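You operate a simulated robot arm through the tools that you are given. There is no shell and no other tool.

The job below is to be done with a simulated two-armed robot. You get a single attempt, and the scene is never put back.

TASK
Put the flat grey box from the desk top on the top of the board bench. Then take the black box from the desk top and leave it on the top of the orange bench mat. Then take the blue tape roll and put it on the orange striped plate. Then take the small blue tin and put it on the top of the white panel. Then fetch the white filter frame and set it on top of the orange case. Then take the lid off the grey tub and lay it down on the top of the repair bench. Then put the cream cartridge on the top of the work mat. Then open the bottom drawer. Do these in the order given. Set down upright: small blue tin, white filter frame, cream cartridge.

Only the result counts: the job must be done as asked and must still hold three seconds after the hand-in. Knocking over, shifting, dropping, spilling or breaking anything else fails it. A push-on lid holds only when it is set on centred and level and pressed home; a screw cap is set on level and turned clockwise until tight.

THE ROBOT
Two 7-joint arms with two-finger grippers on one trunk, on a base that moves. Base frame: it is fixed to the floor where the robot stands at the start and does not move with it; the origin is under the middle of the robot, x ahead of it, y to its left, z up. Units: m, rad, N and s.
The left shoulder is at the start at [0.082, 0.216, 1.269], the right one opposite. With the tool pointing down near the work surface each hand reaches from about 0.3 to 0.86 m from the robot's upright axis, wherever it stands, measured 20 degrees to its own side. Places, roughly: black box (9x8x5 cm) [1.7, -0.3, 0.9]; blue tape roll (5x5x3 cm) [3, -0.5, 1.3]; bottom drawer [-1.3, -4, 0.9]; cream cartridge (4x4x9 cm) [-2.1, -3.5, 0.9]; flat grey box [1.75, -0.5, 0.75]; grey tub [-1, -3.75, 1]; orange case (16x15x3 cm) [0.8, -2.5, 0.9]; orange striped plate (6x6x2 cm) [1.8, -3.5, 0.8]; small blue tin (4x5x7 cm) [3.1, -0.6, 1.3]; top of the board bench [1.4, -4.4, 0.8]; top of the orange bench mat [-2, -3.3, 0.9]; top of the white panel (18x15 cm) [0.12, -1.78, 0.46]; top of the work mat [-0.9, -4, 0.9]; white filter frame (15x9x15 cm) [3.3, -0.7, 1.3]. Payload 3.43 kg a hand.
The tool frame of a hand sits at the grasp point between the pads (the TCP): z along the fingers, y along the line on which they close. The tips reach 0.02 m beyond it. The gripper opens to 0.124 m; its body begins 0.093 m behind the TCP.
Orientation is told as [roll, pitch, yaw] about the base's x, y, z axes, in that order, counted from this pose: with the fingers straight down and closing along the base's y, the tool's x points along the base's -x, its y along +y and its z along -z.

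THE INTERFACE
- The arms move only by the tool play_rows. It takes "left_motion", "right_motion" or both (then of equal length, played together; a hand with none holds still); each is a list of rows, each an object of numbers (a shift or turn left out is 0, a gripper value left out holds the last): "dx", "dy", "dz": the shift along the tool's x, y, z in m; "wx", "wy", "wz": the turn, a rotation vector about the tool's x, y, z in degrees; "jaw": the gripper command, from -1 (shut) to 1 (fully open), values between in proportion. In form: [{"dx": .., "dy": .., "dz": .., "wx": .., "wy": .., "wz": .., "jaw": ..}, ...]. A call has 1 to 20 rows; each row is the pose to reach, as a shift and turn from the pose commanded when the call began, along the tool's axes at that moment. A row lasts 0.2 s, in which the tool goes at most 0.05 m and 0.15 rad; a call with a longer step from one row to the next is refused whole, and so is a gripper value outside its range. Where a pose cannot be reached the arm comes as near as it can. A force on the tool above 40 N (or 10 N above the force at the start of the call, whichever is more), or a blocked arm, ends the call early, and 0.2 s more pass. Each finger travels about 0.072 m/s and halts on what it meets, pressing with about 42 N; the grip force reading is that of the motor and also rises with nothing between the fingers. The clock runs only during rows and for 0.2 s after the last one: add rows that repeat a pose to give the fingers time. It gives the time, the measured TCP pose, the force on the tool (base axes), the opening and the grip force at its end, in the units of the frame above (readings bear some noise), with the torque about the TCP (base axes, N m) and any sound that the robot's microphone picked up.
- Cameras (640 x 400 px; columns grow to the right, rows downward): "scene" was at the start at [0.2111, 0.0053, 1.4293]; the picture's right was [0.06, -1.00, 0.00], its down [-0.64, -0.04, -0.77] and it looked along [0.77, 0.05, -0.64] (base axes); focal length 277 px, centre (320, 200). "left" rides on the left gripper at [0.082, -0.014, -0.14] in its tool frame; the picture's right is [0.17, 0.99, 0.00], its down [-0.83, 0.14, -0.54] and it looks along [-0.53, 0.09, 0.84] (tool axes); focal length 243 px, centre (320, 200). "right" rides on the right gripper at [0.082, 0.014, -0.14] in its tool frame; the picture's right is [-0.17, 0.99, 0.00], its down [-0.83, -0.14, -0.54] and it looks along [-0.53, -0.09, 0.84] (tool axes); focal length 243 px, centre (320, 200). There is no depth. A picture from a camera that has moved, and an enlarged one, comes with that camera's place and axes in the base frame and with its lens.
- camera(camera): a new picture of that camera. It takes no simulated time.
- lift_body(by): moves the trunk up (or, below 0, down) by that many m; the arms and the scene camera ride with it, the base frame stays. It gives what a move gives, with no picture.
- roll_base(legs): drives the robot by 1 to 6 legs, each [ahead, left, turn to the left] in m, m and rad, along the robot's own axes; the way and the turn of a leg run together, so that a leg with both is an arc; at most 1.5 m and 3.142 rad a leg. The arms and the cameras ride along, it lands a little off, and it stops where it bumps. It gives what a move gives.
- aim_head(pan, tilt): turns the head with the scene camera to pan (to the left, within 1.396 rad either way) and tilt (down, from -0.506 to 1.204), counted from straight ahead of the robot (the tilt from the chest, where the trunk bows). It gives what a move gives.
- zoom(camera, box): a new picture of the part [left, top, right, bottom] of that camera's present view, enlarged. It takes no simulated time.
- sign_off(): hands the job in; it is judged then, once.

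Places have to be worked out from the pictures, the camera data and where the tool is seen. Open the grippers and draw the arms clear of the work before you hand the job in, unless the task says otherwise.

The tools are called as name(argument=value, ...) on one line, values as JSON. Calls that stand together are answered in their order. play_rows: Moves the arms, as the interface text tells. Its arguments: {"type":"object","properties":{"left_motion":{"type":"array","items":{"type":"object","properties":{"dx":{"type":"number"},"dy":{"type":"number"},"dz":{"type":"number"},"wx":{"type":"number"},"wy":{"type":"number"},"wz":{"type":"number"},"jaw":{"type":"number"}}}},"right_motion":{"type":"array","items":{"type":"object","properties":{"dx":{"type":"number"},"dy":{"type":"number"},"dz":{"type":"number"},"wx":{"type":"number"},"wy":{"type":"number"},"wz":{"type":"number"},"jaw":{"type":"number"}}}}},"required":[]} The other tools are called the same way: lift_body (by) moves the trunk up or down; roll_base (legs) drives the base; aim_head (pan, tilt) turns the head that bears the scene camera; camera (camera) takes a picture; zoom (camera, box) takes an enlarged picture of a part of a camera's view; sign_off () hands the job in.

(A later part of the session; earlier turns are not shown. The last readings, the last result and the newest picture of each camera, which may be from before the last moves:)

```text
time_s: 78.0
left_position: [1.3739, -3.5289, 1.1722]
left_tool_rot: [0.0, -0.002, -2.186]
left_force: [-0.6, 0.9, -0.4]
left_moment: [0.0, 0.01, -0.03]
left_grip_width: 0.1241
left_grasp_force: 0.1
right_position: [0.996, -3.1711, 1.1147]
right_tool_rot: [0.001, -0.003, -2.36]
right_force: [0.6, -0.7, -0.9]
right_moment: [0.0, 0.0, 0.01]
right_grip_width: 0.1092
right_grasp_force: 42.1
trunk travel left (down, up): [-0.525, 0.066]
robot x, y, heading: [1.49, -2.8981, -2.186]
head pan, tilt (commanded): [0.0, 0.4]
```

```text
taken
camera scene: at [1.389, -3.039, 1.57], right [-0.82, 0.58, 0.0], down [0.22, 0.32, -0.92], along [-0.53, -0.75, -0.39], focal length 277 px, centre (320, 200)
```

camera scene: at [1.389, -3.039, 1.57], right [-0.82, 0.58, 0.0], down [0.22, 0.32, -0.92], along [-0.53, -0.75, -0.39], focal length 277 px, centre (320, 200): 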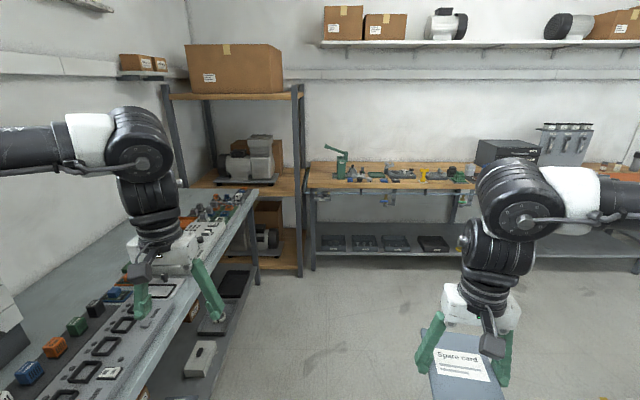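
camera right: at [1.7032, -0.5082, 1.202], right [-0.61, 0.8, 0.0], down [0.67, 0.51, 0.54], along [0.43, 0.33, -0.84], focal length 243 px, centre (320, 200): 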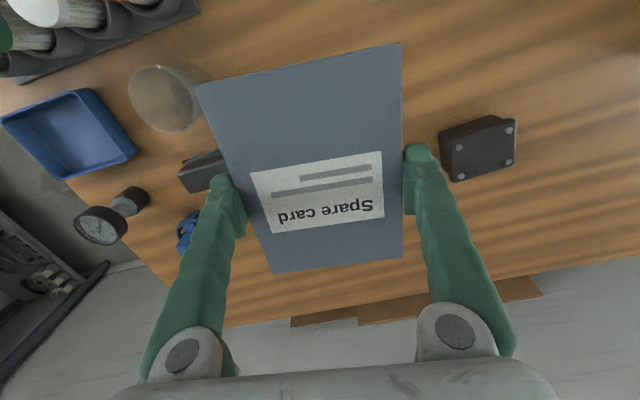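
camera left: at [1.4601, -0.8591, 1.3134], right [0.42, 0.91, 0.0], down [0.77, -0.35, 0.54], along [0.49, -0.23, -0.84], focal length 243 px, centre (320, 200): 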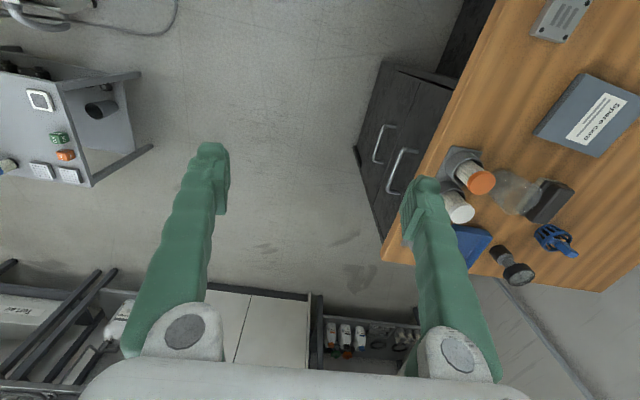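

Board bench found: sockets along the front, free surface behind them. I drive 1 m further and turn left to face it.

roll_base(legs=[[1.0, 0, 0.01], [0, 0, 1.58]])

aim_head(pan=0.0, tilt=0.7)

camera(camera="scene")

camera(camera="right")

```text
time_s: 89.9
left_position: [1.5276, -3.849, 1.1724]
left_tool_rot: [0.0, 0.002, -0.603]
left_force: [0.7, -1.0, 0.1]
left_moment: [0.02, -0.03, -0.03]
left_grip_width: 0.1238
left_grasp_force: 0.3
right_position: [1.1738, -4.2329, 1.1137]
right_tool_rot: [0.002, -0.001, -0.776]
right_force: [0.5, -0.1, -0.8]
right_moment: [0.0, -0.01, -0.02]
right_grip_width: 0.1087
right_grasp_force: 41.5
trunk travel left (down, up): [-0.525, 0.066]
robot x, y, heading: [0.898, -3.7423, -0.599]
head pan, tilt (commanded): [0.0, 0.4]
```

```text
time_s: 90.7
left_position: [1.5265, -3.8498, 1.1718]
left_tool_rot: [-0.001, 0.0, -0.602]
left_force: [-0.1, 0.9, 0.4]
left_moment: [0.02, 0.0, 0.0]
left_grip_width: 0.1237
left_grasp_force: 0.2
right_position: [1.1748, -4.2336, 1.1143]
right_tool_rot: [0.003, -0.002, -0.778]
right_force: [0.1, -1.3, -0.6]
right_moment: [-0.02, -0.05, -0.01]
right_grip_width: 0.1085
right_grasp_force: 41.9
trunk travel left (down, up): [-0.525, 0.066]
robot x, y, heading: [0.8984, -3.743, -0.6]
head pan, tilt (commanded): [0.0, 0.7]
```

```text
taken
camera scene: at [1.0306, -3.8359, 1.5433], right [-0.57, -0.82, 0.0], down [-0.53, 0.36, -0.77], along [0.63, -0.43, -0.64], focal length 277 px, centre (320, 200)
```

scene: 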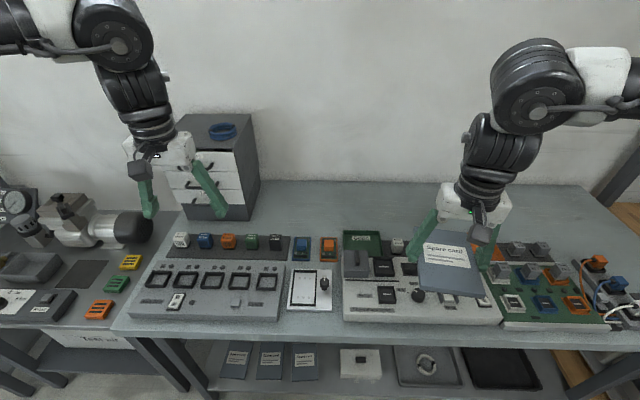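

```text
taken
camera right: at [1.125, -4.1656, 1.2543], right [0.81, 0.59, 0.0], down [0.49, -0.68, 0.54], along [0.32, -0.44, -0.84], focal length 243 px, centre (320, 200)
```

right: 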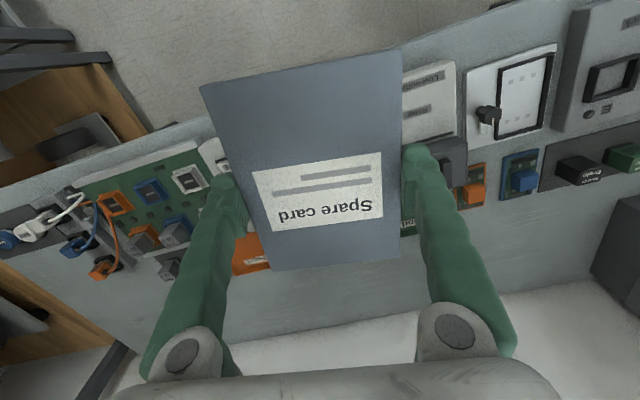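

The bare strip lies behind the component rows (e.g. around x≈1.65, y≈-4.4), about 0.96 m ahead of the robot axis, so reach matters. I lower the trunk 0.1 m, square the box to the wall and test how far the right arm extends.

lift_body(by=-0.1)

play_rows(right_motion=[{"dx": -0.04, "wz": -5}, {"dx": -0.08, "dy": 0.007, "wz": -10}, {"dx": -0.12, "dy": 0.014, "wz": -10}, {"dx": -0.16, "dy": 0.021, "wz": -10}, {"dx": -0.2, "dy": 0.028, "wz": -10}, {"dx": -0.24, "dy": 0.035, "wz": -10}, {"dx": -0.28, "dy": 0.042, "wz": -10}, {"dx": -0.32, "dy": 0.049, "wz": -10}, {"dx": -0.32, "dy": 0.049, "wz": -10}])

camera(camera="scene")

camera(camera="right")

```text
time_s: 92.0
left_position: [1.5261, -3.8495, 1.0732]
left_tool_rot: [0.001, 0.0, -0.603]
left_force: [0.4, -0.4, -0.3]
left_moment: [0.04, 0.02, 0.01]
left_grip_width: 0.1239
left_grasp_force: 0.1
right_position: [1.16, -4.2237, 0.9447]
right_tool_rot: [-0.02, 0.145, -0.776]
right_force: [1.2, -2.0, 17.3]
right_moment: [-0.91, -1.09, -0.07]
right_grip_width: 0.1092
right_grasp_force: 42.8
trunk travel left (down, up): [-0.425, 0.166]
robot x, y, heading: [0.8996, -3.7445, -0.605]
head pan, tilt (commanded): [0.0, 0.7]
```

```text
time_s: 92.8
left_position: [1.5271, -3.8492, 1.0717]
left_tool_rot: [-0.002, -0.001, -0.603]
left_force: [0.0, 0.2, -0.1]
left_moment: [0.05, 0.03, -0.04]
left_grip_width: 0.1237
left_grasp_force: 0.0
right_position: [1.24, -4.2827, 0.9352]
right_tool_rot: [0.009, 0.148, -0.596]
right_force: [-4.0, 6.0, 22.3]
right_moment: [0.24, -0.65, 0.26]
right_grip_width: 0.1095
right_grasp_force: 42.2
trunk travel left (down, up): [-0.425, 0.166]
robot x, y, heading: [0.8955, -3.7417, -0.601]
head pan, tilt (commanded): [0.0, 0.7]
stopped in row 3 (right hand): the force on the tool passed its limit at 44 N (the readings are from after the stop); the commanded pose is now the measured one
```

```text
taken
camera scene: at [1.07, -3.862, 1.4286], right [-0.57, -0.82, 0.0], down [-0.53, 0.36, -0.77], along [0.63, -0.43, -0.64], focal length 277 px, centre (320, 200)
```

scene: 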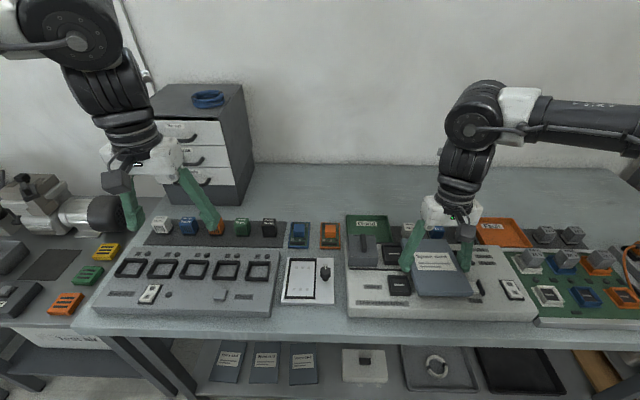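

```text
taken
camera right: at [1.196, -4.2379, 1.0853], right [0.69, 0.72, -0.01], down [0.66, -0.62, 0.41], along [0.29, -0.29, -0.91], focal length 243 px, centre (320, 200)
```

right: 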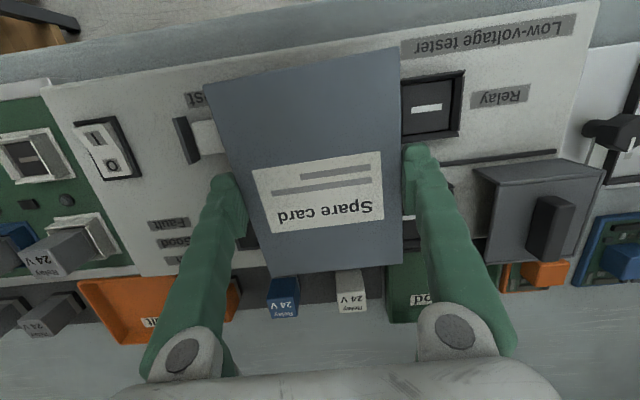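

Lowering the trunk made the right hand sink and pitch ~8°, and a contact force appeared. I look closely before moving it again.

zoom(camera="scene", box=[330, 180, 570, 330])

camera(camera="left")

```text
2.67 times, centred on (450, 255) of scene
camera zoom: at [1.07, -3.862, 1.4286], right [-0.57, -0.82, 0.0], down [-0.53, 0.36, -0.77], along [0.63, -0.43, -0.64], focal length 739 px, centre (-27, 53)
```

zoom: 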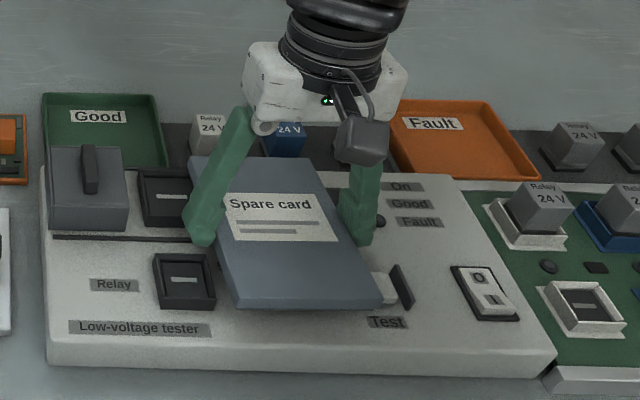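

```text
taken
camera left: at [1.4516, -3.8141, 1.2132], right [0.42, 0.91, 0.0], down [0.76, -0.35, 0.54], along [0.49, -0.23, -0.84], focal length 243 px, centre (320, 200)
```

left: 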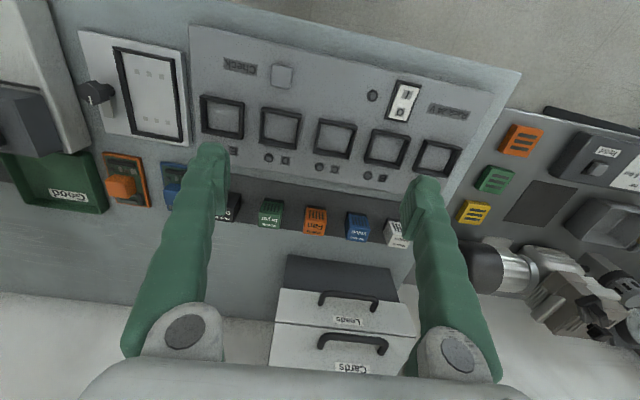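

The box is hovering just above the tester panel, touching near its far edge. I lift straight up first, then level the tool.

play_rows(right_motion=[{"dx": 0.003, "dz": -0.02}, {"dx": 0.0075, "dz": -0.05}, {"dx": 0.012, "dz": -0.08}, {"dx": 0.0165, "dz": -0.11}, {"dx": 0.0165, "dz": -0.11, "wy": -4}, {"dx": 0.0165, "dz": -0.11, "wy": -8.5}, {"dx": 0.0165, "dz": -0.11, "wy": -8.5}])

camera(camera="scene")

camera(camera="right")

```text
time_s: 94.4
left_position: [1.5278, -3.8503, 1.0721]
left_tool_rot: [0.0, 0.001, -0.602]
left_force: [0.6, -0.5, 0.5]
left_moment: [-0.03, 0.0, 0.0]
left_grip_width: 0.1242
left_grasp_force: 0.0
right_position: [1.2371, -4.2849, 1.0442]
right_tool_rot: [0.005, 0.0, -0.6]
right_force: [1.5, -0.3, -0.7]
right_moment: [-0.03, 0.0, 0.05]
right_grip_width: 0.1093
right_grasp_force: 42.3
trunk travel left (down, up): [-0.425, 0.166]
robot x, y, heading: [0.8957, -3.7404, -0.607]
head pan, tilt (commanded): [0.0, 0.7]
```

```text
taken
camera scene: at [1.0707, -3.8627, 1.4285], right [-0.57, -0.82, 0.0], down [-0.53, 0.36, -0.76], along [0.63, -0.43, -0.64], focal length 277 px, centre (320, 200)
```

scene: 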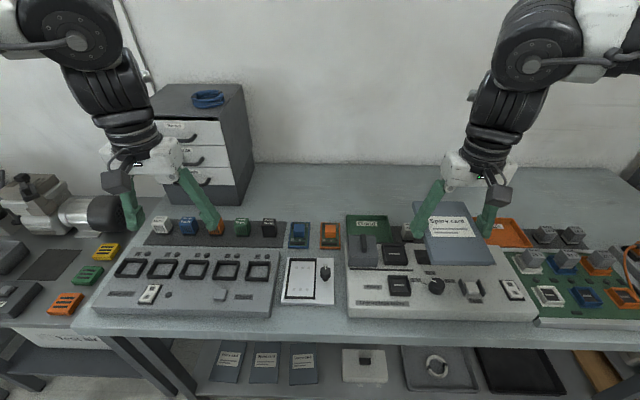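

```text
taken
camera right: at [1.1777, -4.2272, 1.1834], right [0.69, 0.72, 0.01], down [0.61, -0.59, 0.54], along [0.39, -0.37, -0.84], focal length 243 px, centre (320, 200)
```

right: 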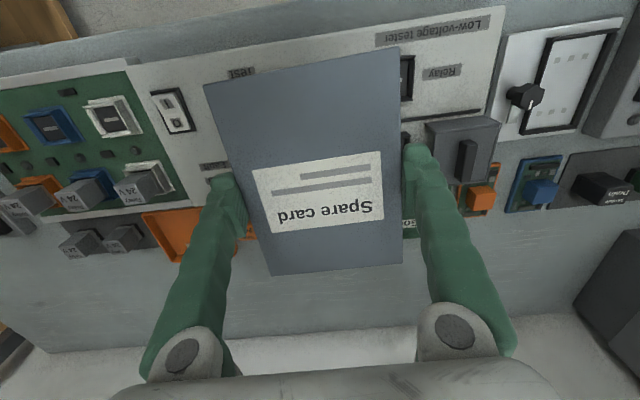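

Level again at z=1.044 and nothing looks displaced. Now I extend the hand forward over the bare strip to see how far it reaches.

play_rows(right_motion=[{"dx": -0.04}, {"dx": -0.08}, {"dx": -0.12}, {"dx": -0.16}, {"dx": -0.2}, {"dx": -0.24}, {"dx": -0.24}])

camera(camera="scene")

camera(camera="right")

```text
time_s: 96.0
left_position: [1.5283, -3.8482, 1.0714]
left_tool_rot: [-0.001, 0.0, -0.602]
left_force: [-0.4, 0.1, 0.2]
left_moment: [-0.03, 0.03, 0.02]
left_grip_width: 0.1243
left_grasp_force: 0.1
right_position: [1.3885, -4.3739, 1.0431]
right_tool_rot: [0.005, 0.0, -0.595]
right_force: [0.5, 0.5, -1.3]
right_moment: [-0.02, 0.03, 0.0]
right_grip_width: 0.1092
right_grasp_force: 42.1
right hand out of reach, approached as far as the arm can: row 5, 6, 7
trunk travel left (down, up): [-0.425, 0.166]
robot x, y, heading: [0.8923, -3.7461, -0.602]
head pan, tilt (commanded): [0.0, 0.7]
```

```text
taken
camera scene: at [1.0718, -3.8618, 1.4284], right [-0.57, -0.82, 0.0], down [-0.53, 0.36, -0.76], along [0.63, -0.43, -0.64], focal length 277 px, centre (320, 200)
```

scene: 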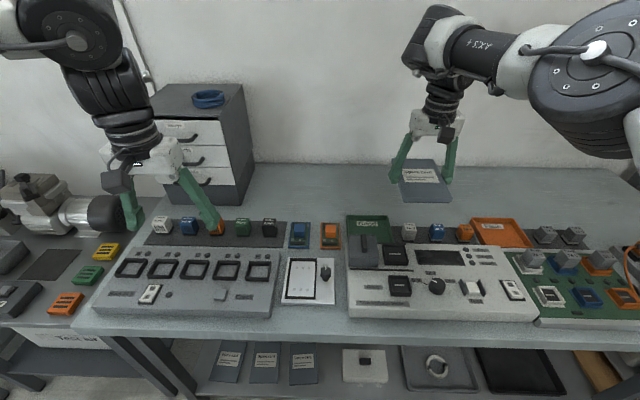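

```text
taken
camera right: at [1.3282, -4.3172, 1.1829], right [0.69, 0.72, 0.0], down [0.61, -0.58, 0.54], along [0.39, -0.37, -0.84], focal length 243 px, centre (320, 200)
```

right: 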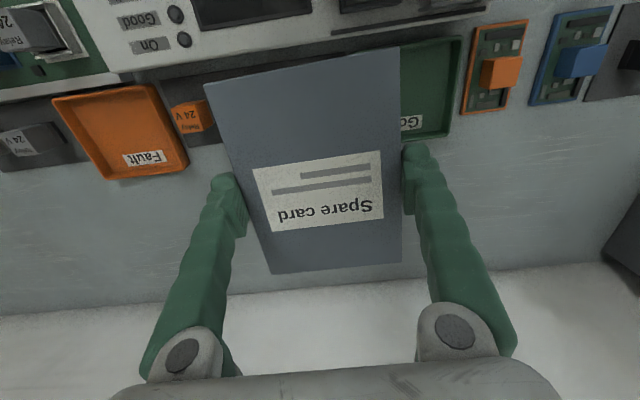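

The reach limit is about 0.765 m ahead; the bare strip starts at ~0.84 m. I roll 0.08 m closer with the box held high over the bench, then lower the trunk (hand extended this time) to gain reach.

roll_base(legs=[[0.08, 0, 0]])

lift_body(by=-0.06)

camera(camera="scene")

```text
time_s: 97.1
left_position: [1.5905, -3.8936, 1.0723]
left_tool_rot: [-0.001, -0.002, -0.603]
left_force: [-0.3, 0.5, 0.1]
left_moment: [0.02, 0.02, -0.03]
left_grip_width: 0.124
left_grasp_force: 0.1
right_position: [1.4508, -4.4188, 1.0434]
right_tool_rot: [0.006, -0.004, -0.597]
right_force: [-0.1, 0.0, -1.4]
right_moment: [0.04, 0.01, 0.04]
right_grip_width: 0.1093
right_grasp_force: 41.6
trunk travel left (down, up): [-0.425, 0.166]
robot x, y, heading: [0.9568, -3.7867, -0.601]
head pan, tilt (commanded): [0.0, 0.7]
```

```text
time_s: 98.1
left_position: [1.5906, -3.8936, 1.0134]
left_tool_rot: [0.002, -0.002, -0.602]
left_force: [-0.2, -0.1, 0.5]
left_moment: [0.0, -0.02, 0.0]
left_grip_width: 0.124
left_grasp_force: 0.0
right_position: [1.4508, -4.4195, 0.984]
right_tool_rot: [0.005, -0.002, -0.597]
right_force: [0.1, 0.1, -1.1]
right_moment: [0.01, 0.01, -0.01]
right_grip_width: 0.1088
right_grasp_force: 42.2
trunk travel left (down, up): [-0.365, 0.226]
robot x, y, heading: [0.9613, -3.7858, -0.601]
head pan, tilt (commanded): [0.0, 0.7]
```

```text
taken
camera scene: at [1.1462, -3.9152, 1.3683], right [-0.57, -0.82, 0.0], down [-0.53, 0.36, -0.77], along [0.63, -0.43, -0.64], focal length 277 px, centre (320, 200)
```

scene: 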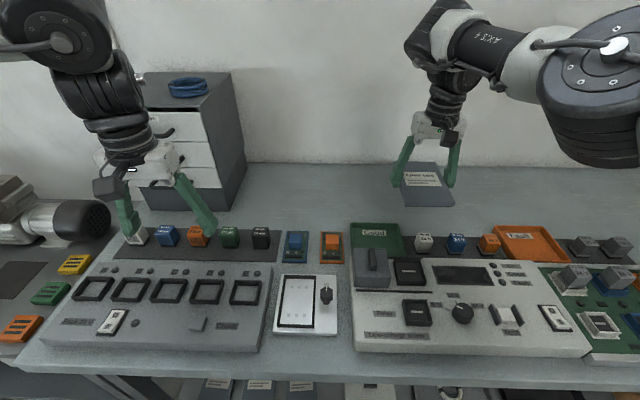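

The trunk lowering went cleanly this time. I raise the idle left hand for clearance and try extending the right hand 0.1 m further.

play_rows(right_motion=[{"dx": -0.03}, {"dx": -0.06}, {"dx": -0.09}, {"dx": -0.105}, {"dx": -0.105}], left_motion=[{"dz": -0.03}, {"dz": -0.06}, {"dz": -0.09}, {"dz": -0.1}, {"dz": -0.1}])

camera(camera="right")

```text
time_s: 99.3
left_position: [1.5911, -3.895, 1.1119]
left_tool_rot: [0.0, -0.002, -0.601]
left_force: [0.7, -0.2, -0.2]
left_moment: [0.01, -0.02, 0.02]
left_grip_width: 0.124
left_grasp_force: 0.0
right_position: [1.4606, -4.4251, 0.9833]
right_tool_rot: [0.008, -0.001, -0.597]
right_force: [0.3, 0.3, -1.4]
right_moment: [0.01, -0.02, -0.02]
right_grip_width: 0.109
right_grasp_force: 41.7
right hand out of reach, approached as far as the arm can: row 1, 2, 3, 4, 5
trunk travel left (down, up): [-0.365, 0.226]
robot x, y, heading: [0.9616, -3.7832, -0.603]
head pan, tilt (commanded): [0.0, 0.7]
```

```text
taken
camera right: at [1.3992, -4.3676, 1.1227], right [0.69, 0.72, 0.01], down [0.61, -0.59, 0.54], along [0.39, -0.37, -0.84], focal length 243 px, centre (320, 200)
```

right: 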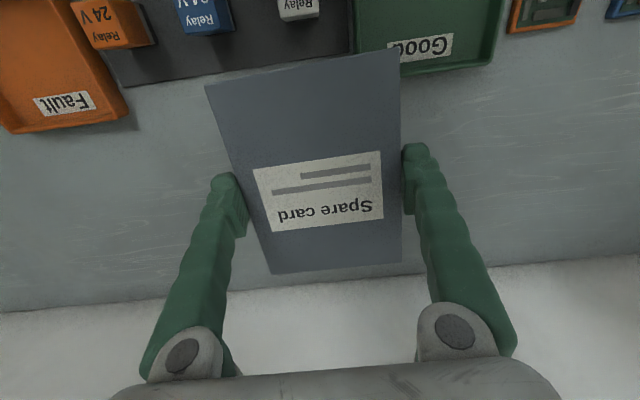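

The strip begins ~4 cm behind the TCP, so the box needs only ~4-6 cm more. I creep the base forward 0.05 m and watch for a bump.

roll_base(legs=[[0.05, 0, 0]])

camera(camera="right")

```text
time_s: 100.3
left_position: [1.631, -3.9208, 1.1133]
left_tool_rot: [-0.001, -0.002, -0.6]
left_force: [-0.7, -0.5, -0.9]
left_moment: [0.0, -0.01, 0.0]
left_grip_width: 0.1239
left_grasp_force: 0.1
right_position: [1.4999, -4.4509, 0.9844]
right_tool_rot: [0.007, -0.002, -0.597]
right_force: [0.2, 0.0, -1.3]
right_moment: [-0.02, -0.01, 0.01]
right_grip_width: 0.109
right_grasp_force: 42.1
trunk travel left (down, up): [-0.365, 0.226]
robot x, y, heading: [1.0011, -3.8144, -0.597]
head pan, tilt (commanded): [0.0, 0.7]
```

```text
taken
camera right: at [1.4393, -4.3939, 1.124], right [0.69, 0.72, 0.01], down [0.61, -0.58, 0.54], along [0.39, -0.37, -0.84], focal length 243 px, centre (320, 200)
```

right: 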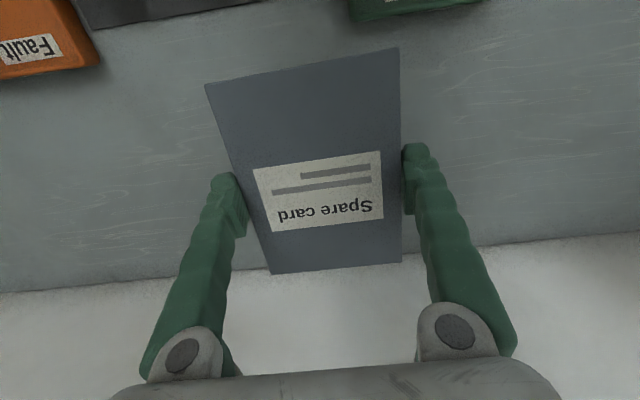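

There is now ~1.6 cm gap to the trays behind. I lower the box gradually towards the bench surface (expected contact near TCP z≈0.845).

play_rows(right_motion=[{"dy": -0.01, "dz": 0.03}, {"dy": -0.02, "dz": 0.06}, {"dy": -0.02, "dz": 0.09}, {"dy": -0.02, "dz": 0.11}, {"dy": -0.02, "dz": 0.12}, {"dy": -0.02, "dz": 0.12}])

camera(camera="right")

camera(camera="scene")

```text
time_s: 101.7
left_position: [1.6301, -3.9213, 1.113]
left_tool_rot: [0.0, -0.002, -0.599]
left_force: [-0.5, -0.2, -0.6]
left_moment: [0.01, 0.01, 0.0]
left_grip_width: 0.1238
left_grasp_force: 0.0
right_position: [1.4931, -4.4691, 0.8705]
right_tool_rot: [0.007, -0.013, -0.6]
right_force: [-4.2, 3.8, 20.8]
right_moment: [-0.3, 0.93, -0.41]
right_grip_width: 0.1094
right_grasp_force: 42.0
trunk travel left (down, up): [-0.365, 0.226]
robot x, y, heading: [0.9991, -3.8162, -0.606]
head pan, tilt (commanded): [0.0, 0.7]
stopped in row 6 (right hand): the force on the tool passed its limit at 43 N (the readings are from after the stop); the commanded pose is now the measured one
```

```text
taken
camera right: at [1.4312, -4.4114, 1.0093], right [0.69, 0.72, 0.01], down [0.6, -0.58, 0.55], along [0.4, -0.38, -0.83], focal length 243 px, centre (320, 200)
```

right: 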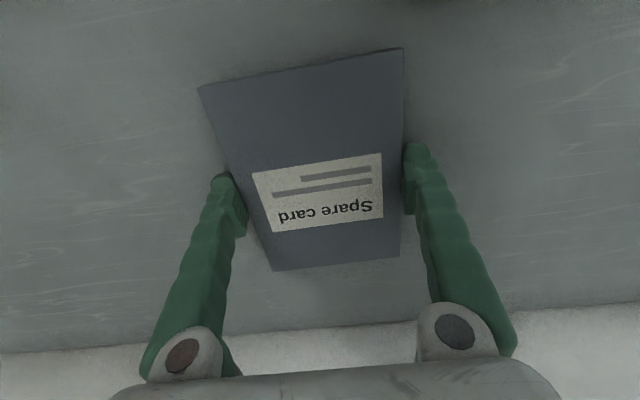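

```text
taken
camera scene: at [1.1866, -3.9416, 1.3684], right [-0.56, -0.83, 0.0], down [-0.53, 0.36, -0.77], along [0.63, -0.43, -0.64], focal length 277 px, centre (320, 200)
```

scene: 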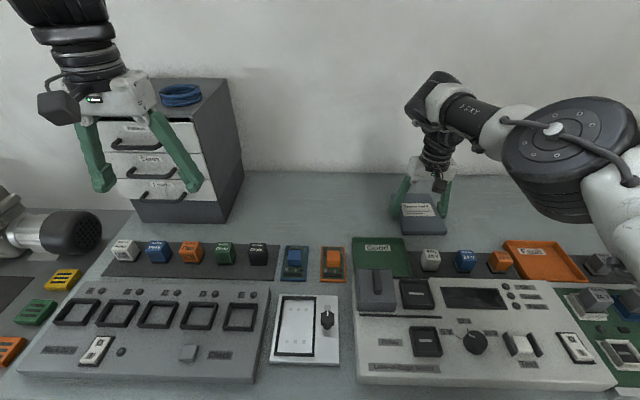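

Contact at TCP z≈0.87: the box sits on the bench top. I relieve the pressure by 2 mm, open the jaws fully, and then lift straight up.

play_rows(right_motion=[{"dz": -0.002, "jaw": 0.2}, {"dz": -0.002, "jaw": 0.9}, {"dz": -0.002, "jaw": 1.0}, {"dz": -0.002, "jaw": 1.0}])

camera(camera="right")

```text
time_s: 102.7
left_position: [1.632, -3.9209, 1.1124]
left_tool_rot: [-0.001, -0.002, -0.599]
left_force: [-1.0, 0.9, 0.1]
left_moment: [0.0, -0.01, 0.01]
left_grip_width: 0.1242
left_grasp_force: 0.0
right_position: [1.4932, -4.4699, 0.8671]
right_tool_rot: [0.007, -0.01, -0.599]
right_force: [0.0, 0.0, -0.9]
right_moment: [0.01, -0.02, 0.02]
right_grip_width: 0.124
right_grasp_force: 0.0
trunk travel left (down, up): [-0.365, 0.226]
robot x, y, heading: [1.0005, -3.818, -0.601]
head pan, tilt (commanded): [0.0, 0.7]
```

```text
taken
camera right: at [1.4312, -4.4117, 1.0077], right [0.69, 0.72, 0.01], down [0.6, -0.58, 0.55], along [0.4, -0.37, -0.84], focal length 243 px, centre (320, 200)
```

right: 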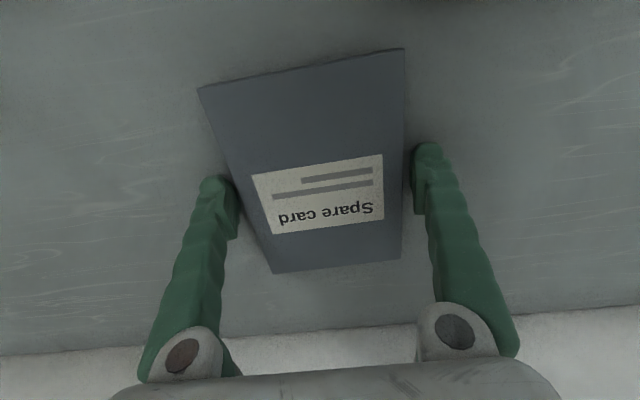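

Released cleanly. I lift the hand straight up 0.2 m and verify the box rests flat on the bench.

play_rows(right_motion=[{"dz": -0.02}, {"dz": -0.06}, {"dz": -0.1}, {"dz": -0.14}, {"dx": 0.03, "dz": -0.18}, {"dx": 0.07, "dz": -0.2}, {"dx": 0.11, "dz": -0.2}, {"dx": 0.15, "dz": -0.2}])

zoom(camera="scene", box=[240, 140, 560, 340])

```text
time_s: 104.5
left_position: [1.6317, -3.9209, 1.1127]
left_tool_rot: [-0.001, -0.003, -0.6]
left_force: [0.5, -0.8, 0.5]
left_moment: [0.0, -0.02, -0.01]
left_grip_width: 0.1241
left_grasp_force: 0.0
right_position: [1.3666, -4.3861, 1.0663]
right_tool_rot: [0.007, -0.013, -0.598]
right_force: [-0.6, -0.1, -0.1]
right_moment: [-0.03, -0.04, 0.02]
right_grip_width: 0.1239
right_grasp_force: 0.0
trunk travel left (down, up): [-0.365, 0.226]
robot x, y, heading: [0.9993, -3.812, -0.603]
head pan, tilt (commanded): [0.0, 0.7]
```

```text
2.00 times, centred on (400, 240) of scene
camera zoom: at [1.1855, -3.943, 1.3685], right [-0.56, -0.83, 0.0], down [-0.53, 0.36, -0.77], along [0.63, -0.43, -0.64], focal length 555 px, centre (160, 120)
```

zoom: 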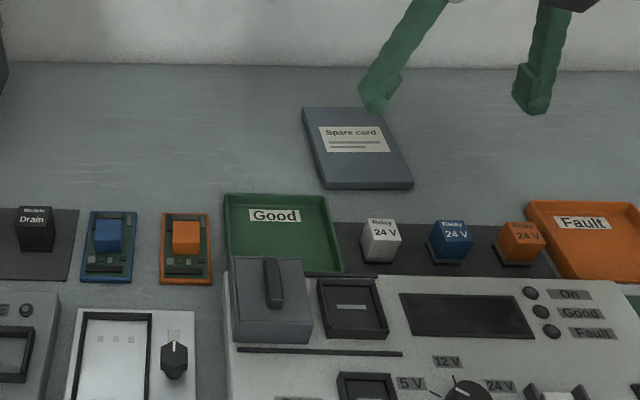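

Step 1 is done: the box lies flat on the board bench. I raise the trunk, back out and drive back to the desk for the black box, facing the desk with a final sideways move.

roll_base(legs=[[-0.12, 0, 0]])

lift_body(by=0.12)

roll_base(legs=[[0, 0, 1.573], [1.22, 0, 0], [1.22, 0, 0]])

aim_head(pan=0.2, tilt=0.3)

camera(camera="scene")

```text
time_s: 105.9
left_position: [1.5347, -3.8554, 1.1118]
left_tool_rot: [-0.001, 0.0, -0.601]
left_force: [-0.1, 0.1, -0.5]
left_moment: [0.03, 0.01, -0.01]
left_grip_width: 0.1242
left_grasp_force: 0.0
right_position: [1.2691, -4.3202, 1.0646]
right_tool_rot: [0.007, -0.008, -0.599]
right_force: [-0.4, -0.5, 0.5]
right_moment: [0.01, -0.02, 0.04]
right_grip_width: 0.1238
right_grasp_force: 0.1
trunk travel left (down, up): [-0.365, 0.226]
robot x, y, heading: [0.9037, -3.7476, -0.601]
head pan, tilt (commanded): [0.0, 0.7]
```

```text
time_s: 107.4
left_position: [1.5343, -3.8551, 1.2311]
left_tool_rot: [0.0, 0.002, -0.601]
left_force: [-0.5, 0.0, 0.5]
left_moment: [-0.03, 0.02, -0.02]
left_grip_width: 0.1239
left_grasp_force: 0.1
right_position: [1.2679, -4.3194, 1.1853]
right_tool_rot: [0.008, -0.01, -0.599]
right_force: [0.0, 0.5, 0.2]
right_moment: [0.0, -0.02, 0.01]
right_grip_width: 0.124
right_grasp_force: 0.1
trunk travel left (down, up): [-0.485, 0.106]
robot x, y, heading: [0.9003, -3.7509, -0.601]
head pan, tilt (commanded): [0.0, 0.7]
```

```text
time_s: 127.5
left_position: [2.4604, -1.1456, 1.2325]
left_tool_rot: [-0.001, -0.002, 0.936]
left_force: [0.4, -0.5, 0.0]
left_moment: [0.04, -0.03, -0.02]
left_grip_width: 0.124
left_grasp_force: 0.1
right_position: [2.916, -1.4251, 1.1863]
right_tool_rot: [0.008, -0.011, 0.939]
right_force: [0.9, -0.3, 0.5]
right_moment: [-0.02, -0.01, -0.02]
right_grip_width: 0.124
right_grasp_force: 0.1
trunk travel left (down, up): [-0.485, 0.106]
robot x, y, heading: [2.3325, -1.7727, 0.933]
head pan, tilt (commanded): [0.0, 0.7]
```

```text
time_s: 128.3
left_position: [2.4609, -1.1449, 1.2312]
left_tool_rot: [0.0, 0.0, 0.937]
left_force: [-0.5, -0.3, 0.2]
left_moment: [0.04, -0.03, 0.02]
left_grip_width: 0.124
left_grasp_force: 0.0
right_position: [2.9157, -1.4251, 1.1852]
right_tool_rot: [0.008, -0.01, 0.94]
right_force: [0.7, 0.1, 0.7]
right_moment: [-0.05, 0.01, 0.01]
right_grip_width: 0.1239
right_grasp_force: 0.0
trunk travel left (down, up): [-0.485, 0.106]
robot x, y, heading: [2.3378, -1.7686, 0.937]
head pan, tilt (commanded): [0.201, 0.3]
```

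```text
taken
camera scene: at [2.4333, -1.6037, 1.5312], right [0.91, -0.42, 0.0], down [-0.12, -0.27, -0.95], along [0.4, 0.87, -0.3], focal length 277 px, centre (320, 200)
```

scene: 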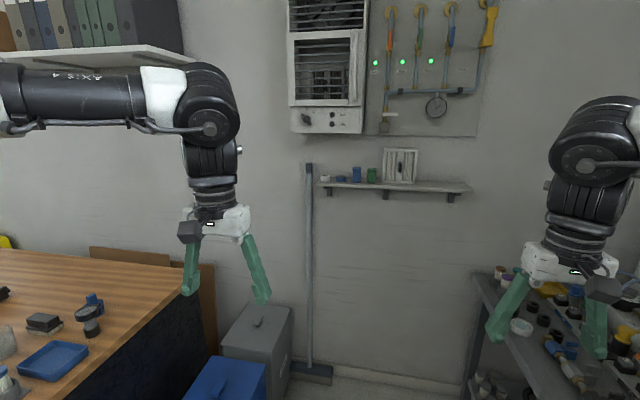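

The wall shelf is right ahead. I zoom to identify the tape roll, tin and filter frame for later.

zoom(camera="scene", box=[300, 130, 480, 220])

```text
3.56 times, centred on (390, 175) of scene
camera zoom: at [2.4333, -1.6037, 1.5312], right [0.91, -0.42, 0.0], down [-0.12, -0.27, -0.95], along [0.4, 0.87, -0.3], focal length 986 px, centre (71, 289)
```

zoom: 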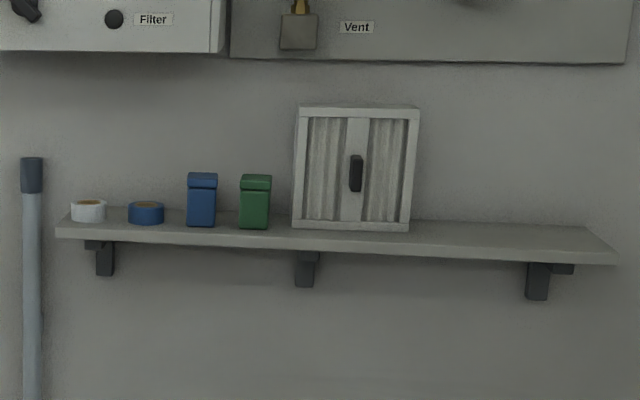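

I can see white tape, blue tape, blue tin, green tin and the filter frame on the shelf. Now I strafe left along the desk to reach the black box with the left hand.

roll_base(legs=[[0, 0, 0.035], [0, 1.15, 0]])

aim_head(pan=0.15, tilt=0.75)

camera(camera="scene")

camera(camera="left")

```text
time_s: 144.1
left_position: [1.5114, -0.5007, 1.2324]
left_tool_rot: [0.002, 0.0, 0.963]
left_force: [-1.1, 0.4, 0.1]
left_moment: [0.01, 0.01, -0.03]
left_grip_width: 0.1241
left_grasp_force: 0.0
right_position: [1.9742, -0.7677, 1.1859]
right_tool_rot: [0.007, -0.01, 0.965]
right_force: [-0.4, 0.2, 0.7]
right_moment: [-0.01, 0.0, -0.01]
right_grip_width: 0.124
right_grasp_force: 0.0
trunk travel left (down, up): [-0.485, 0.106]
robot x, y, heading: [1.4014, -1.1344, 0.962]
head pan, tilt (commanded): [0.201, 0.3]
```

```text
time_s: 144.9
left_position: [1.5098, -0.5002, 1.2329]
left_tool_rot: [0.001, 0.001, 0.965]
left_force: [0.2, 0.4, -0.4]
left_moment: [-0.03, 0.0, 0.0]
left_grip_width: 0.1241
left_grasp_force: 0.0
right_position: [1.9744, -0.7679, 1.1852]
right_tool_rot: [0.008, -0.011, 0.964]
right_force: [-0.2, -0.6, 0.0]
right_moment: [0.02, -0.02, -0.01]
right_grip_width: 0.1241
right_grasp_force: 0.1
trunk travel left (down, up): [-0.485, 0.106]
robot x, y, heading: [1.3964, -1.131, 0.965]
head pan, tilt (commanded): [0.15, 0.75]
```

```text
taken
camera scene: at [1.4963, -0.9708, 1.491], right [0.9, -0.44, 0.0], down [-0.3, -0.61, -0.73], along [0.32, 0.66, -0.68], focal length 277 px, centre (320, 200)
```

scene: 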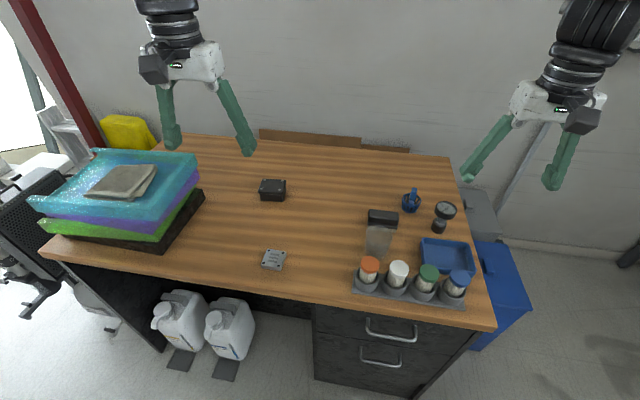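

```text
taken
camera left: at [1.476, -0.5755, 1.3733], right [-0.9, 0.43, 0.0], down [0.36, 0.76, 0.54], along [0.23, 0.49, -0.84], focal length 243 px, centre (320, 200)
```

left: 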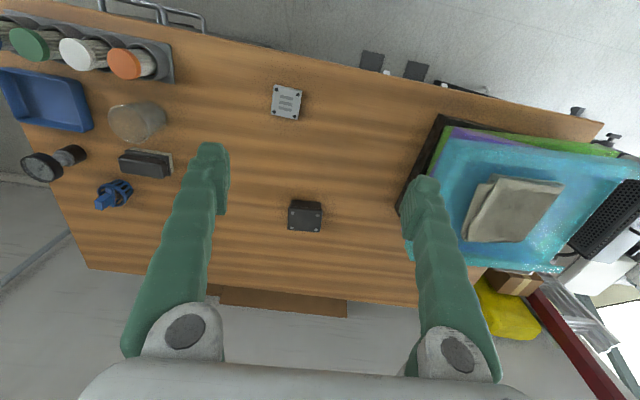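

The black box is in front of the left hand. I zoom in for its exact orientation.

zoom(camera="left", box=[260, 170, 360, 250])

zoom(camera="scene", box=[220, 150, 320, 230])

```text
5.00 times, centred on (310, 210) of left
camera zoom: at [1.476, -0.5755, 1.3733], right [-0.9, 0.43, 0.0], down [0.36, 0.76, 0.54], along [0.23, 0.49, -0.84], focal length 1213 px, centre (370, 150)
```

zoom: 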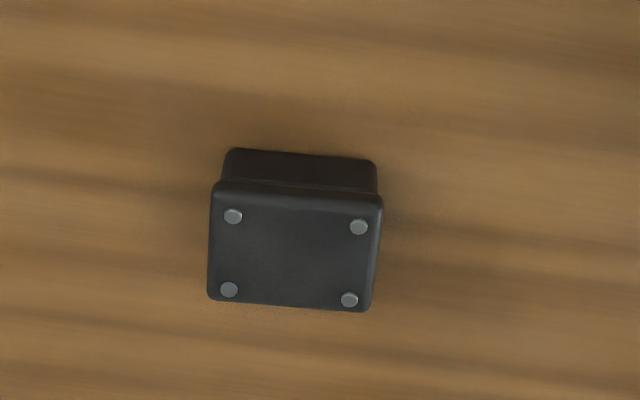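

```text
5.00 times, centred on (270, 190) of scene
camera zoom: at [1.4963, -0.9708, 1.491], right [0.9, -0.44, 0.0], down [-0.3, -0.61, -0.73], along [0.32, 0.66, -0.68], focal length 1386 px, centre (570, 250)
```

zoom: 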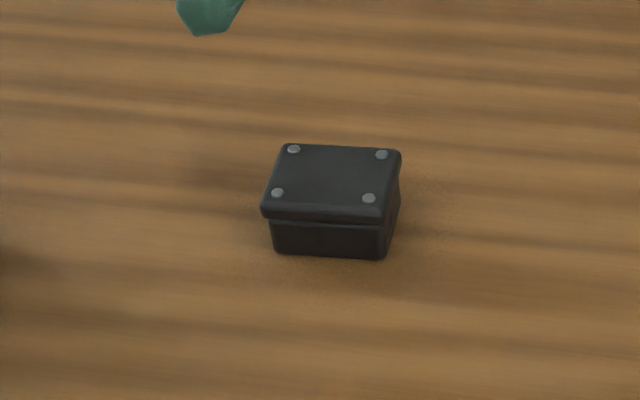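

The black box centre is about (1.634, -0.244), 0.865 m ahead, slightly rotated (~-5°). I move the base closer and left, lower the trunk to gain reach and look again.

roll_base(legs=[[0.0, 0.08, 0], [0.12, 0, 0]])

lift_body(by=-0.1)

camera(camera="left")

camera(camera="scene")

```text
time_s: 147.7
left_position: [1.5113, -0.3601, 1.2323]
left_tool_rot: [0.001, -0.003, 0.965]
left_force: [-0.1, 0.3, 0.4]
left_moment: [0.04, -0.01, -0.03]
left_grip_width: 0.124
left_grasp_force: 0.1
right_position: [1.9751, -0.6288, 1.1882]
right_tool_rot: [0.007, -0.012, 0.965]
right_force: [-0.9, 0.4, 0.0]
right_moment: [0.06, -0.02, 0.05]
right_grip_width: 0.1241
right_grasp_force: 0.1
trunk travel left (down, up): [-0.485, 0.106]
robot x, y, heading: [1.3995, -0.9889, 0.955]
head pan, tilt (commanded): [0.15, 0.75]
```

```text
time_s: 149.0
left_position: [1.513, -0.3583, 1.1332]
left_tool_rot: [-0.001, -0.002, 0.963]
left_force: [0.0, 0.0, -0.7]
left_moment: [-0.01, -0.04, -0.02]
left_grip_width: 0.1242
left_grasp_force: 0.1
right_position: [1.976, -0.6254, 1.0866]
right_tool_rot: [0.007, -0.011, 0.965]
right_force: [0.2, -1.2, -0.3]
right_moment: [-0.02, -0.02, -0.03]
right_grip_width: 0.124
right_grasp_force: 0.0
trunk travel left (down, up): [-0.385, 0.206]
robot x, y, heading: [1.4053, -0.9866, 0.964]
head pan, tilt (commanded): [0.15, 0.75]
```

```text
taken
camera left: at [1.4771, -0.4336, 1.2739], right [-0.9, 0.43, 0.0], down [0.36, 0.76, 0.54], along [0.23, 0.49, -0.84], focal length 243 px, centre (320, 200)
```

left: 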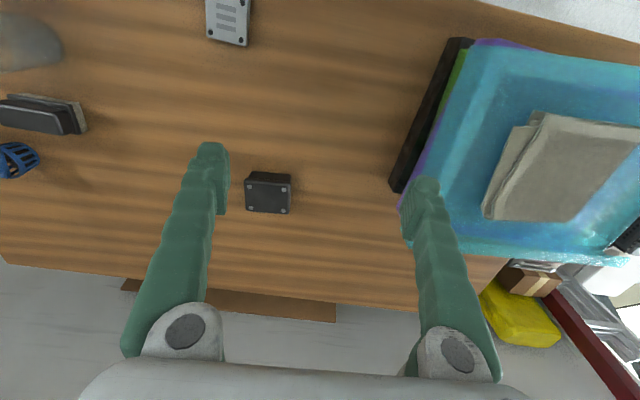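

```text
taken
camera scene: at [1.5163, -0.8014, 1.3837], right [0.9, -0.44, 0.0], down [-0.3, -0.61, -0.73], along [0.32, 0.66, -0.68], focal length 277 px, centre (320, 200)
```

scene: 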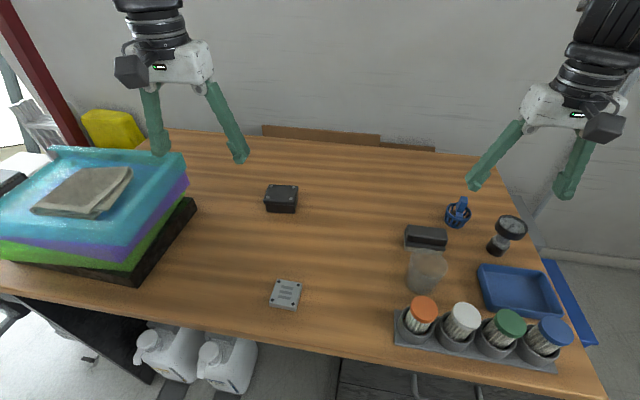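

The box centre is at about (1.665, -0.257) from both views. I move the left hand over it, rotated -5°, and come down to z≈1.0.

play_rows(left_motion=[{"dx": -0.04, "dy": -0.016, "dz": 0.0, "wz": -2}, {"dx": -0.08, "dy": -0.032, "dz": 0.02, "wz": -4.7}, {"dx": -0.12, "dy": -0.048, "dz": 0.04, "wz": -4.7}, {"dx": -0.16, "dy": -0.064, "dz": 0.07, "wz": -4.7}, {"dx": -0.171, "dy": -0.068, "dz": 0.1, "wz": -4.7}, {"dx": -0.171, "dy": -0.068, "dz": 0.13, "wz": -4.7}, {"dx": -0.171, "dy": -0.068, "dz": 0.13, "wz": -4.7}])

camera(camera="left")

```text
refused: row 4 steps farther than a row can; nothing moved
```

```text
taken
camera left: at [1.4771, -0.4336, 1.2739], right [-0.9, 0.43, 0.0], down [0.36, 0.76, 0.54], along [0.23, 0.49, -0.84], focal length 243 px, centre (320, 200)
```

left: 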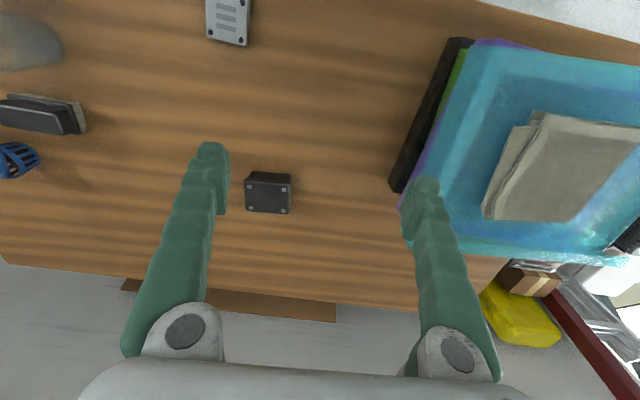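

The row step was a bit too long; I use smaller increments.

play_rows(left_motion=[{"dx": -0.035, "dy": -0.014, "dz": 0.0, "wz": -2}, {"dx": -0.07, "dy": -0.028, "dz": 0.01, "wz": -4.7}, {"dx": -0.105, "dy": -0.042, "dz": 0.02, "wz": -4.7}, {"dx": -0.14, "dy": -0.056, "dz": 0.04, "wz": -4.7}, {"dx": -0.171, "dy": -0.068, "dz": 0.06, "wz": -4.7}, {"dx": -0.171, "dy": -0.068, "dz": 0.1, "wz": -4.7}, {"dx": -0.171, "dy": -0.068, "dz": 0.13, "wz": -4.7}, {"dx": -0.171, "dy": -0.068, "dz": 0.13, "wz": -4.7}])

camera(camera="left")

```text
time_s: 150.8
left_position: [1.6663, -0.2563, 1.005]
left_tool_rot: [0.0, -0.002, 1.043]
left_force: [0.8, -0.2, -0.3]
left_moment: [0.0, 0.01, -0.01]
left_grip_width: 0.1239
left_grasp_force: 0.0
right_position: [1.976, -0.6273, 1.0853]
right_tool_rot: [0.007, -0.011, 0.965]
right_force: [0.5, -0.5, 0.1]
right_moment: [0.02, -0.02, -0.02]
right_grip_width: 0.1239
right_grasp_force: 0.1
trunk travel left (down, up): [-0.385, 0.206]
robot x, y, heading: [1.4026, -0.9895, 0.963]
head pan, tilt (commanded): [0.15, 0.75]
```

```text
taken
camera left: at [1.6366, -0.3352, 1.1459], right [-0.94, 0.35, 0.0], down [0.3, 0.79, 0.54], along [0.19, 0.51, -0.84], focal length 243 px, centre (320, 200)
```

left: 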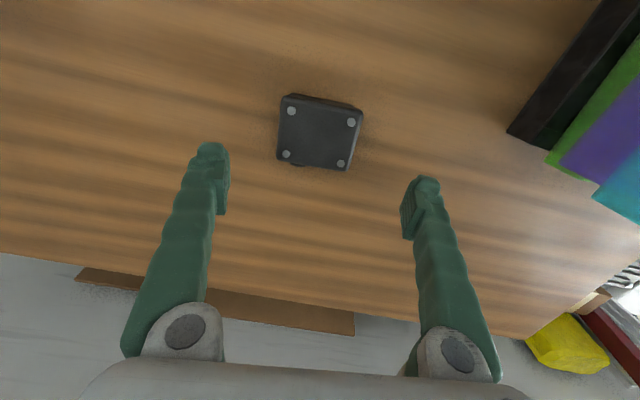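

The box is centred between the open fingers. I descend to TCP z≈0.87 in steps.

play_rows(left_motion=[{"dy": -0.0025, "dz": 0.04}, {"dy": -0.0025, "dz": 0.08}, {"dy": -0.0025, "dz": 0.11}, {"dy": -0.0025, "dz": 0.133}, {"dy": -0.0025, "dz": 0.133}])

camera(camera="left")

```text
time_s: 152.0
left_position: [1.6675, -0.2577, 0.8687]
left_tool_rot: [0.001, -0.002, 1.047]
left_force: [0.0, 0.0, -0.4]
left_moment: [-0.01, 0.02, 0.01]
left_grip_width: 0.124
left_grasp_force: 0.0
right_position: [1.9762, -0.6249, 1.0866]
right_tool_rot: [0.005, -0.01, 0.965]
right_force: [0.4, 0.2, 0.1]
right_moment: [-0.02, 0.02, -0.01]
right_grip_width: 0.1241
right_grasp_force: 0.1
trunk travel left (down, up): [-0.385, 0.206]
robot x, y, heading: [1.4011, -0.9877, 0.964]
head pan, tilt (commanded): [0.15, 0.75]
```

```text
taken
camera left: at [1.6385, -0.3352, 1.0108], right [-0.94, 0.35, 0.0], down [0.3, 0.79, 0.54], along [0.19, 0.51, -0.84], focal length 243 px, centre (320, 200)
```

left: 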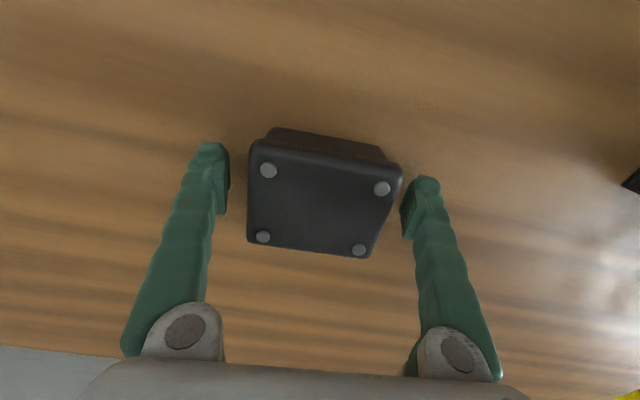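

Centred. I close the left gripper on the box.

play_rows(left_motion=[{"jaw": 0.6}, {"jaw": 0.2}, {"jaw": 0.0}, {"jaw": 0.0}])

play_rows(left_motion=[{"dz": -0.02}, {"dz": -0.05}, {"dz": -0.09}, {"dz": -0.13}, {"dz": -0.17}, {"dz": -0.21}, {"dz": -0.21}])

camera(camera="left")

```text
time_s: 153.0
left_position: [1.6678, -0.2565, 0.8699]
left_tool_rot: [0.002, 0.001, 1.044]
left_force: [0.6, -0.6, 0.4]
left_moment: [0.0, -0.06, -0.01]
left_grip_width: 0.0882
left_grasp_force: 42.5
right_position: [1.9758, -0.626, 1.0851]
right_tool_rot: [0.007, -0.012, 0.965]
right_force: [-0.4, -0.1, 0.1]
right_moment: [0.02, 0.03, 0.01]
right_grip_width: 0.1239
right_grasp_force: 0.1
trunk travel left (down, up): [-0.385, 0.206]
robot x, y, heading: [1.4023, -0.9872, 0.965]
head pan, tilt (commanded): [0.15, 0.75]
```

```text
time_s: 154.6
left_position: [1.6693, -0.2653, 1.0792]
left_tool_rot: [-0.001, -0.001, 1.047]
left_force: [0.3, 0.1, -1.6]
left_moment: [-0.04, 0.01, -0.03]
left_grip_width: 0.0882
left_grasp_force: 41.9
left hand out of reach, approached as far as the arm can: row 6, 7
right_position: [1.9759, -0.6253, 1.085]
right_tool_rot: [0.005, -0.011, 0.965]
right_force: [-0.2, 0.2, 0.6]
right_moment: [-0.03, 0.01, -0.01]
right_grip_width: 0.1243
right_grasp_force: 0.1
trunk travel left (down, up): [-0.385, 0.206]
robot x, y, heading: [1.4015, -0.9865, 0.966]
head pan, tilt (commanded): [0.15, 0.75]
```

```text
taken
camera left: at [1.64, -0.3431, 1.2215], right [-0.94, 0.35, 0.0], down [0.3, 0.79, 0.54], along [0.19, 0.5, -0.84], focal length 243 px, centre (320, 200)
```

left: 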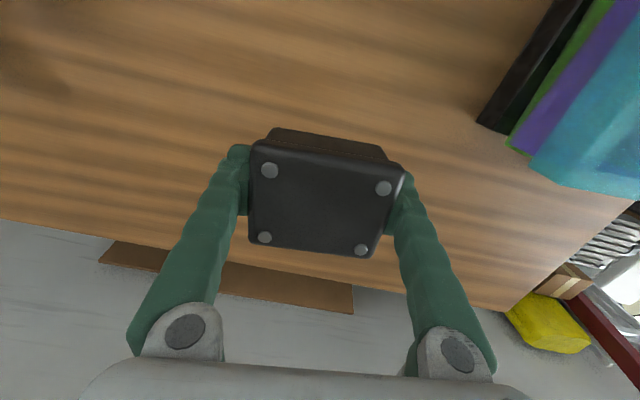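

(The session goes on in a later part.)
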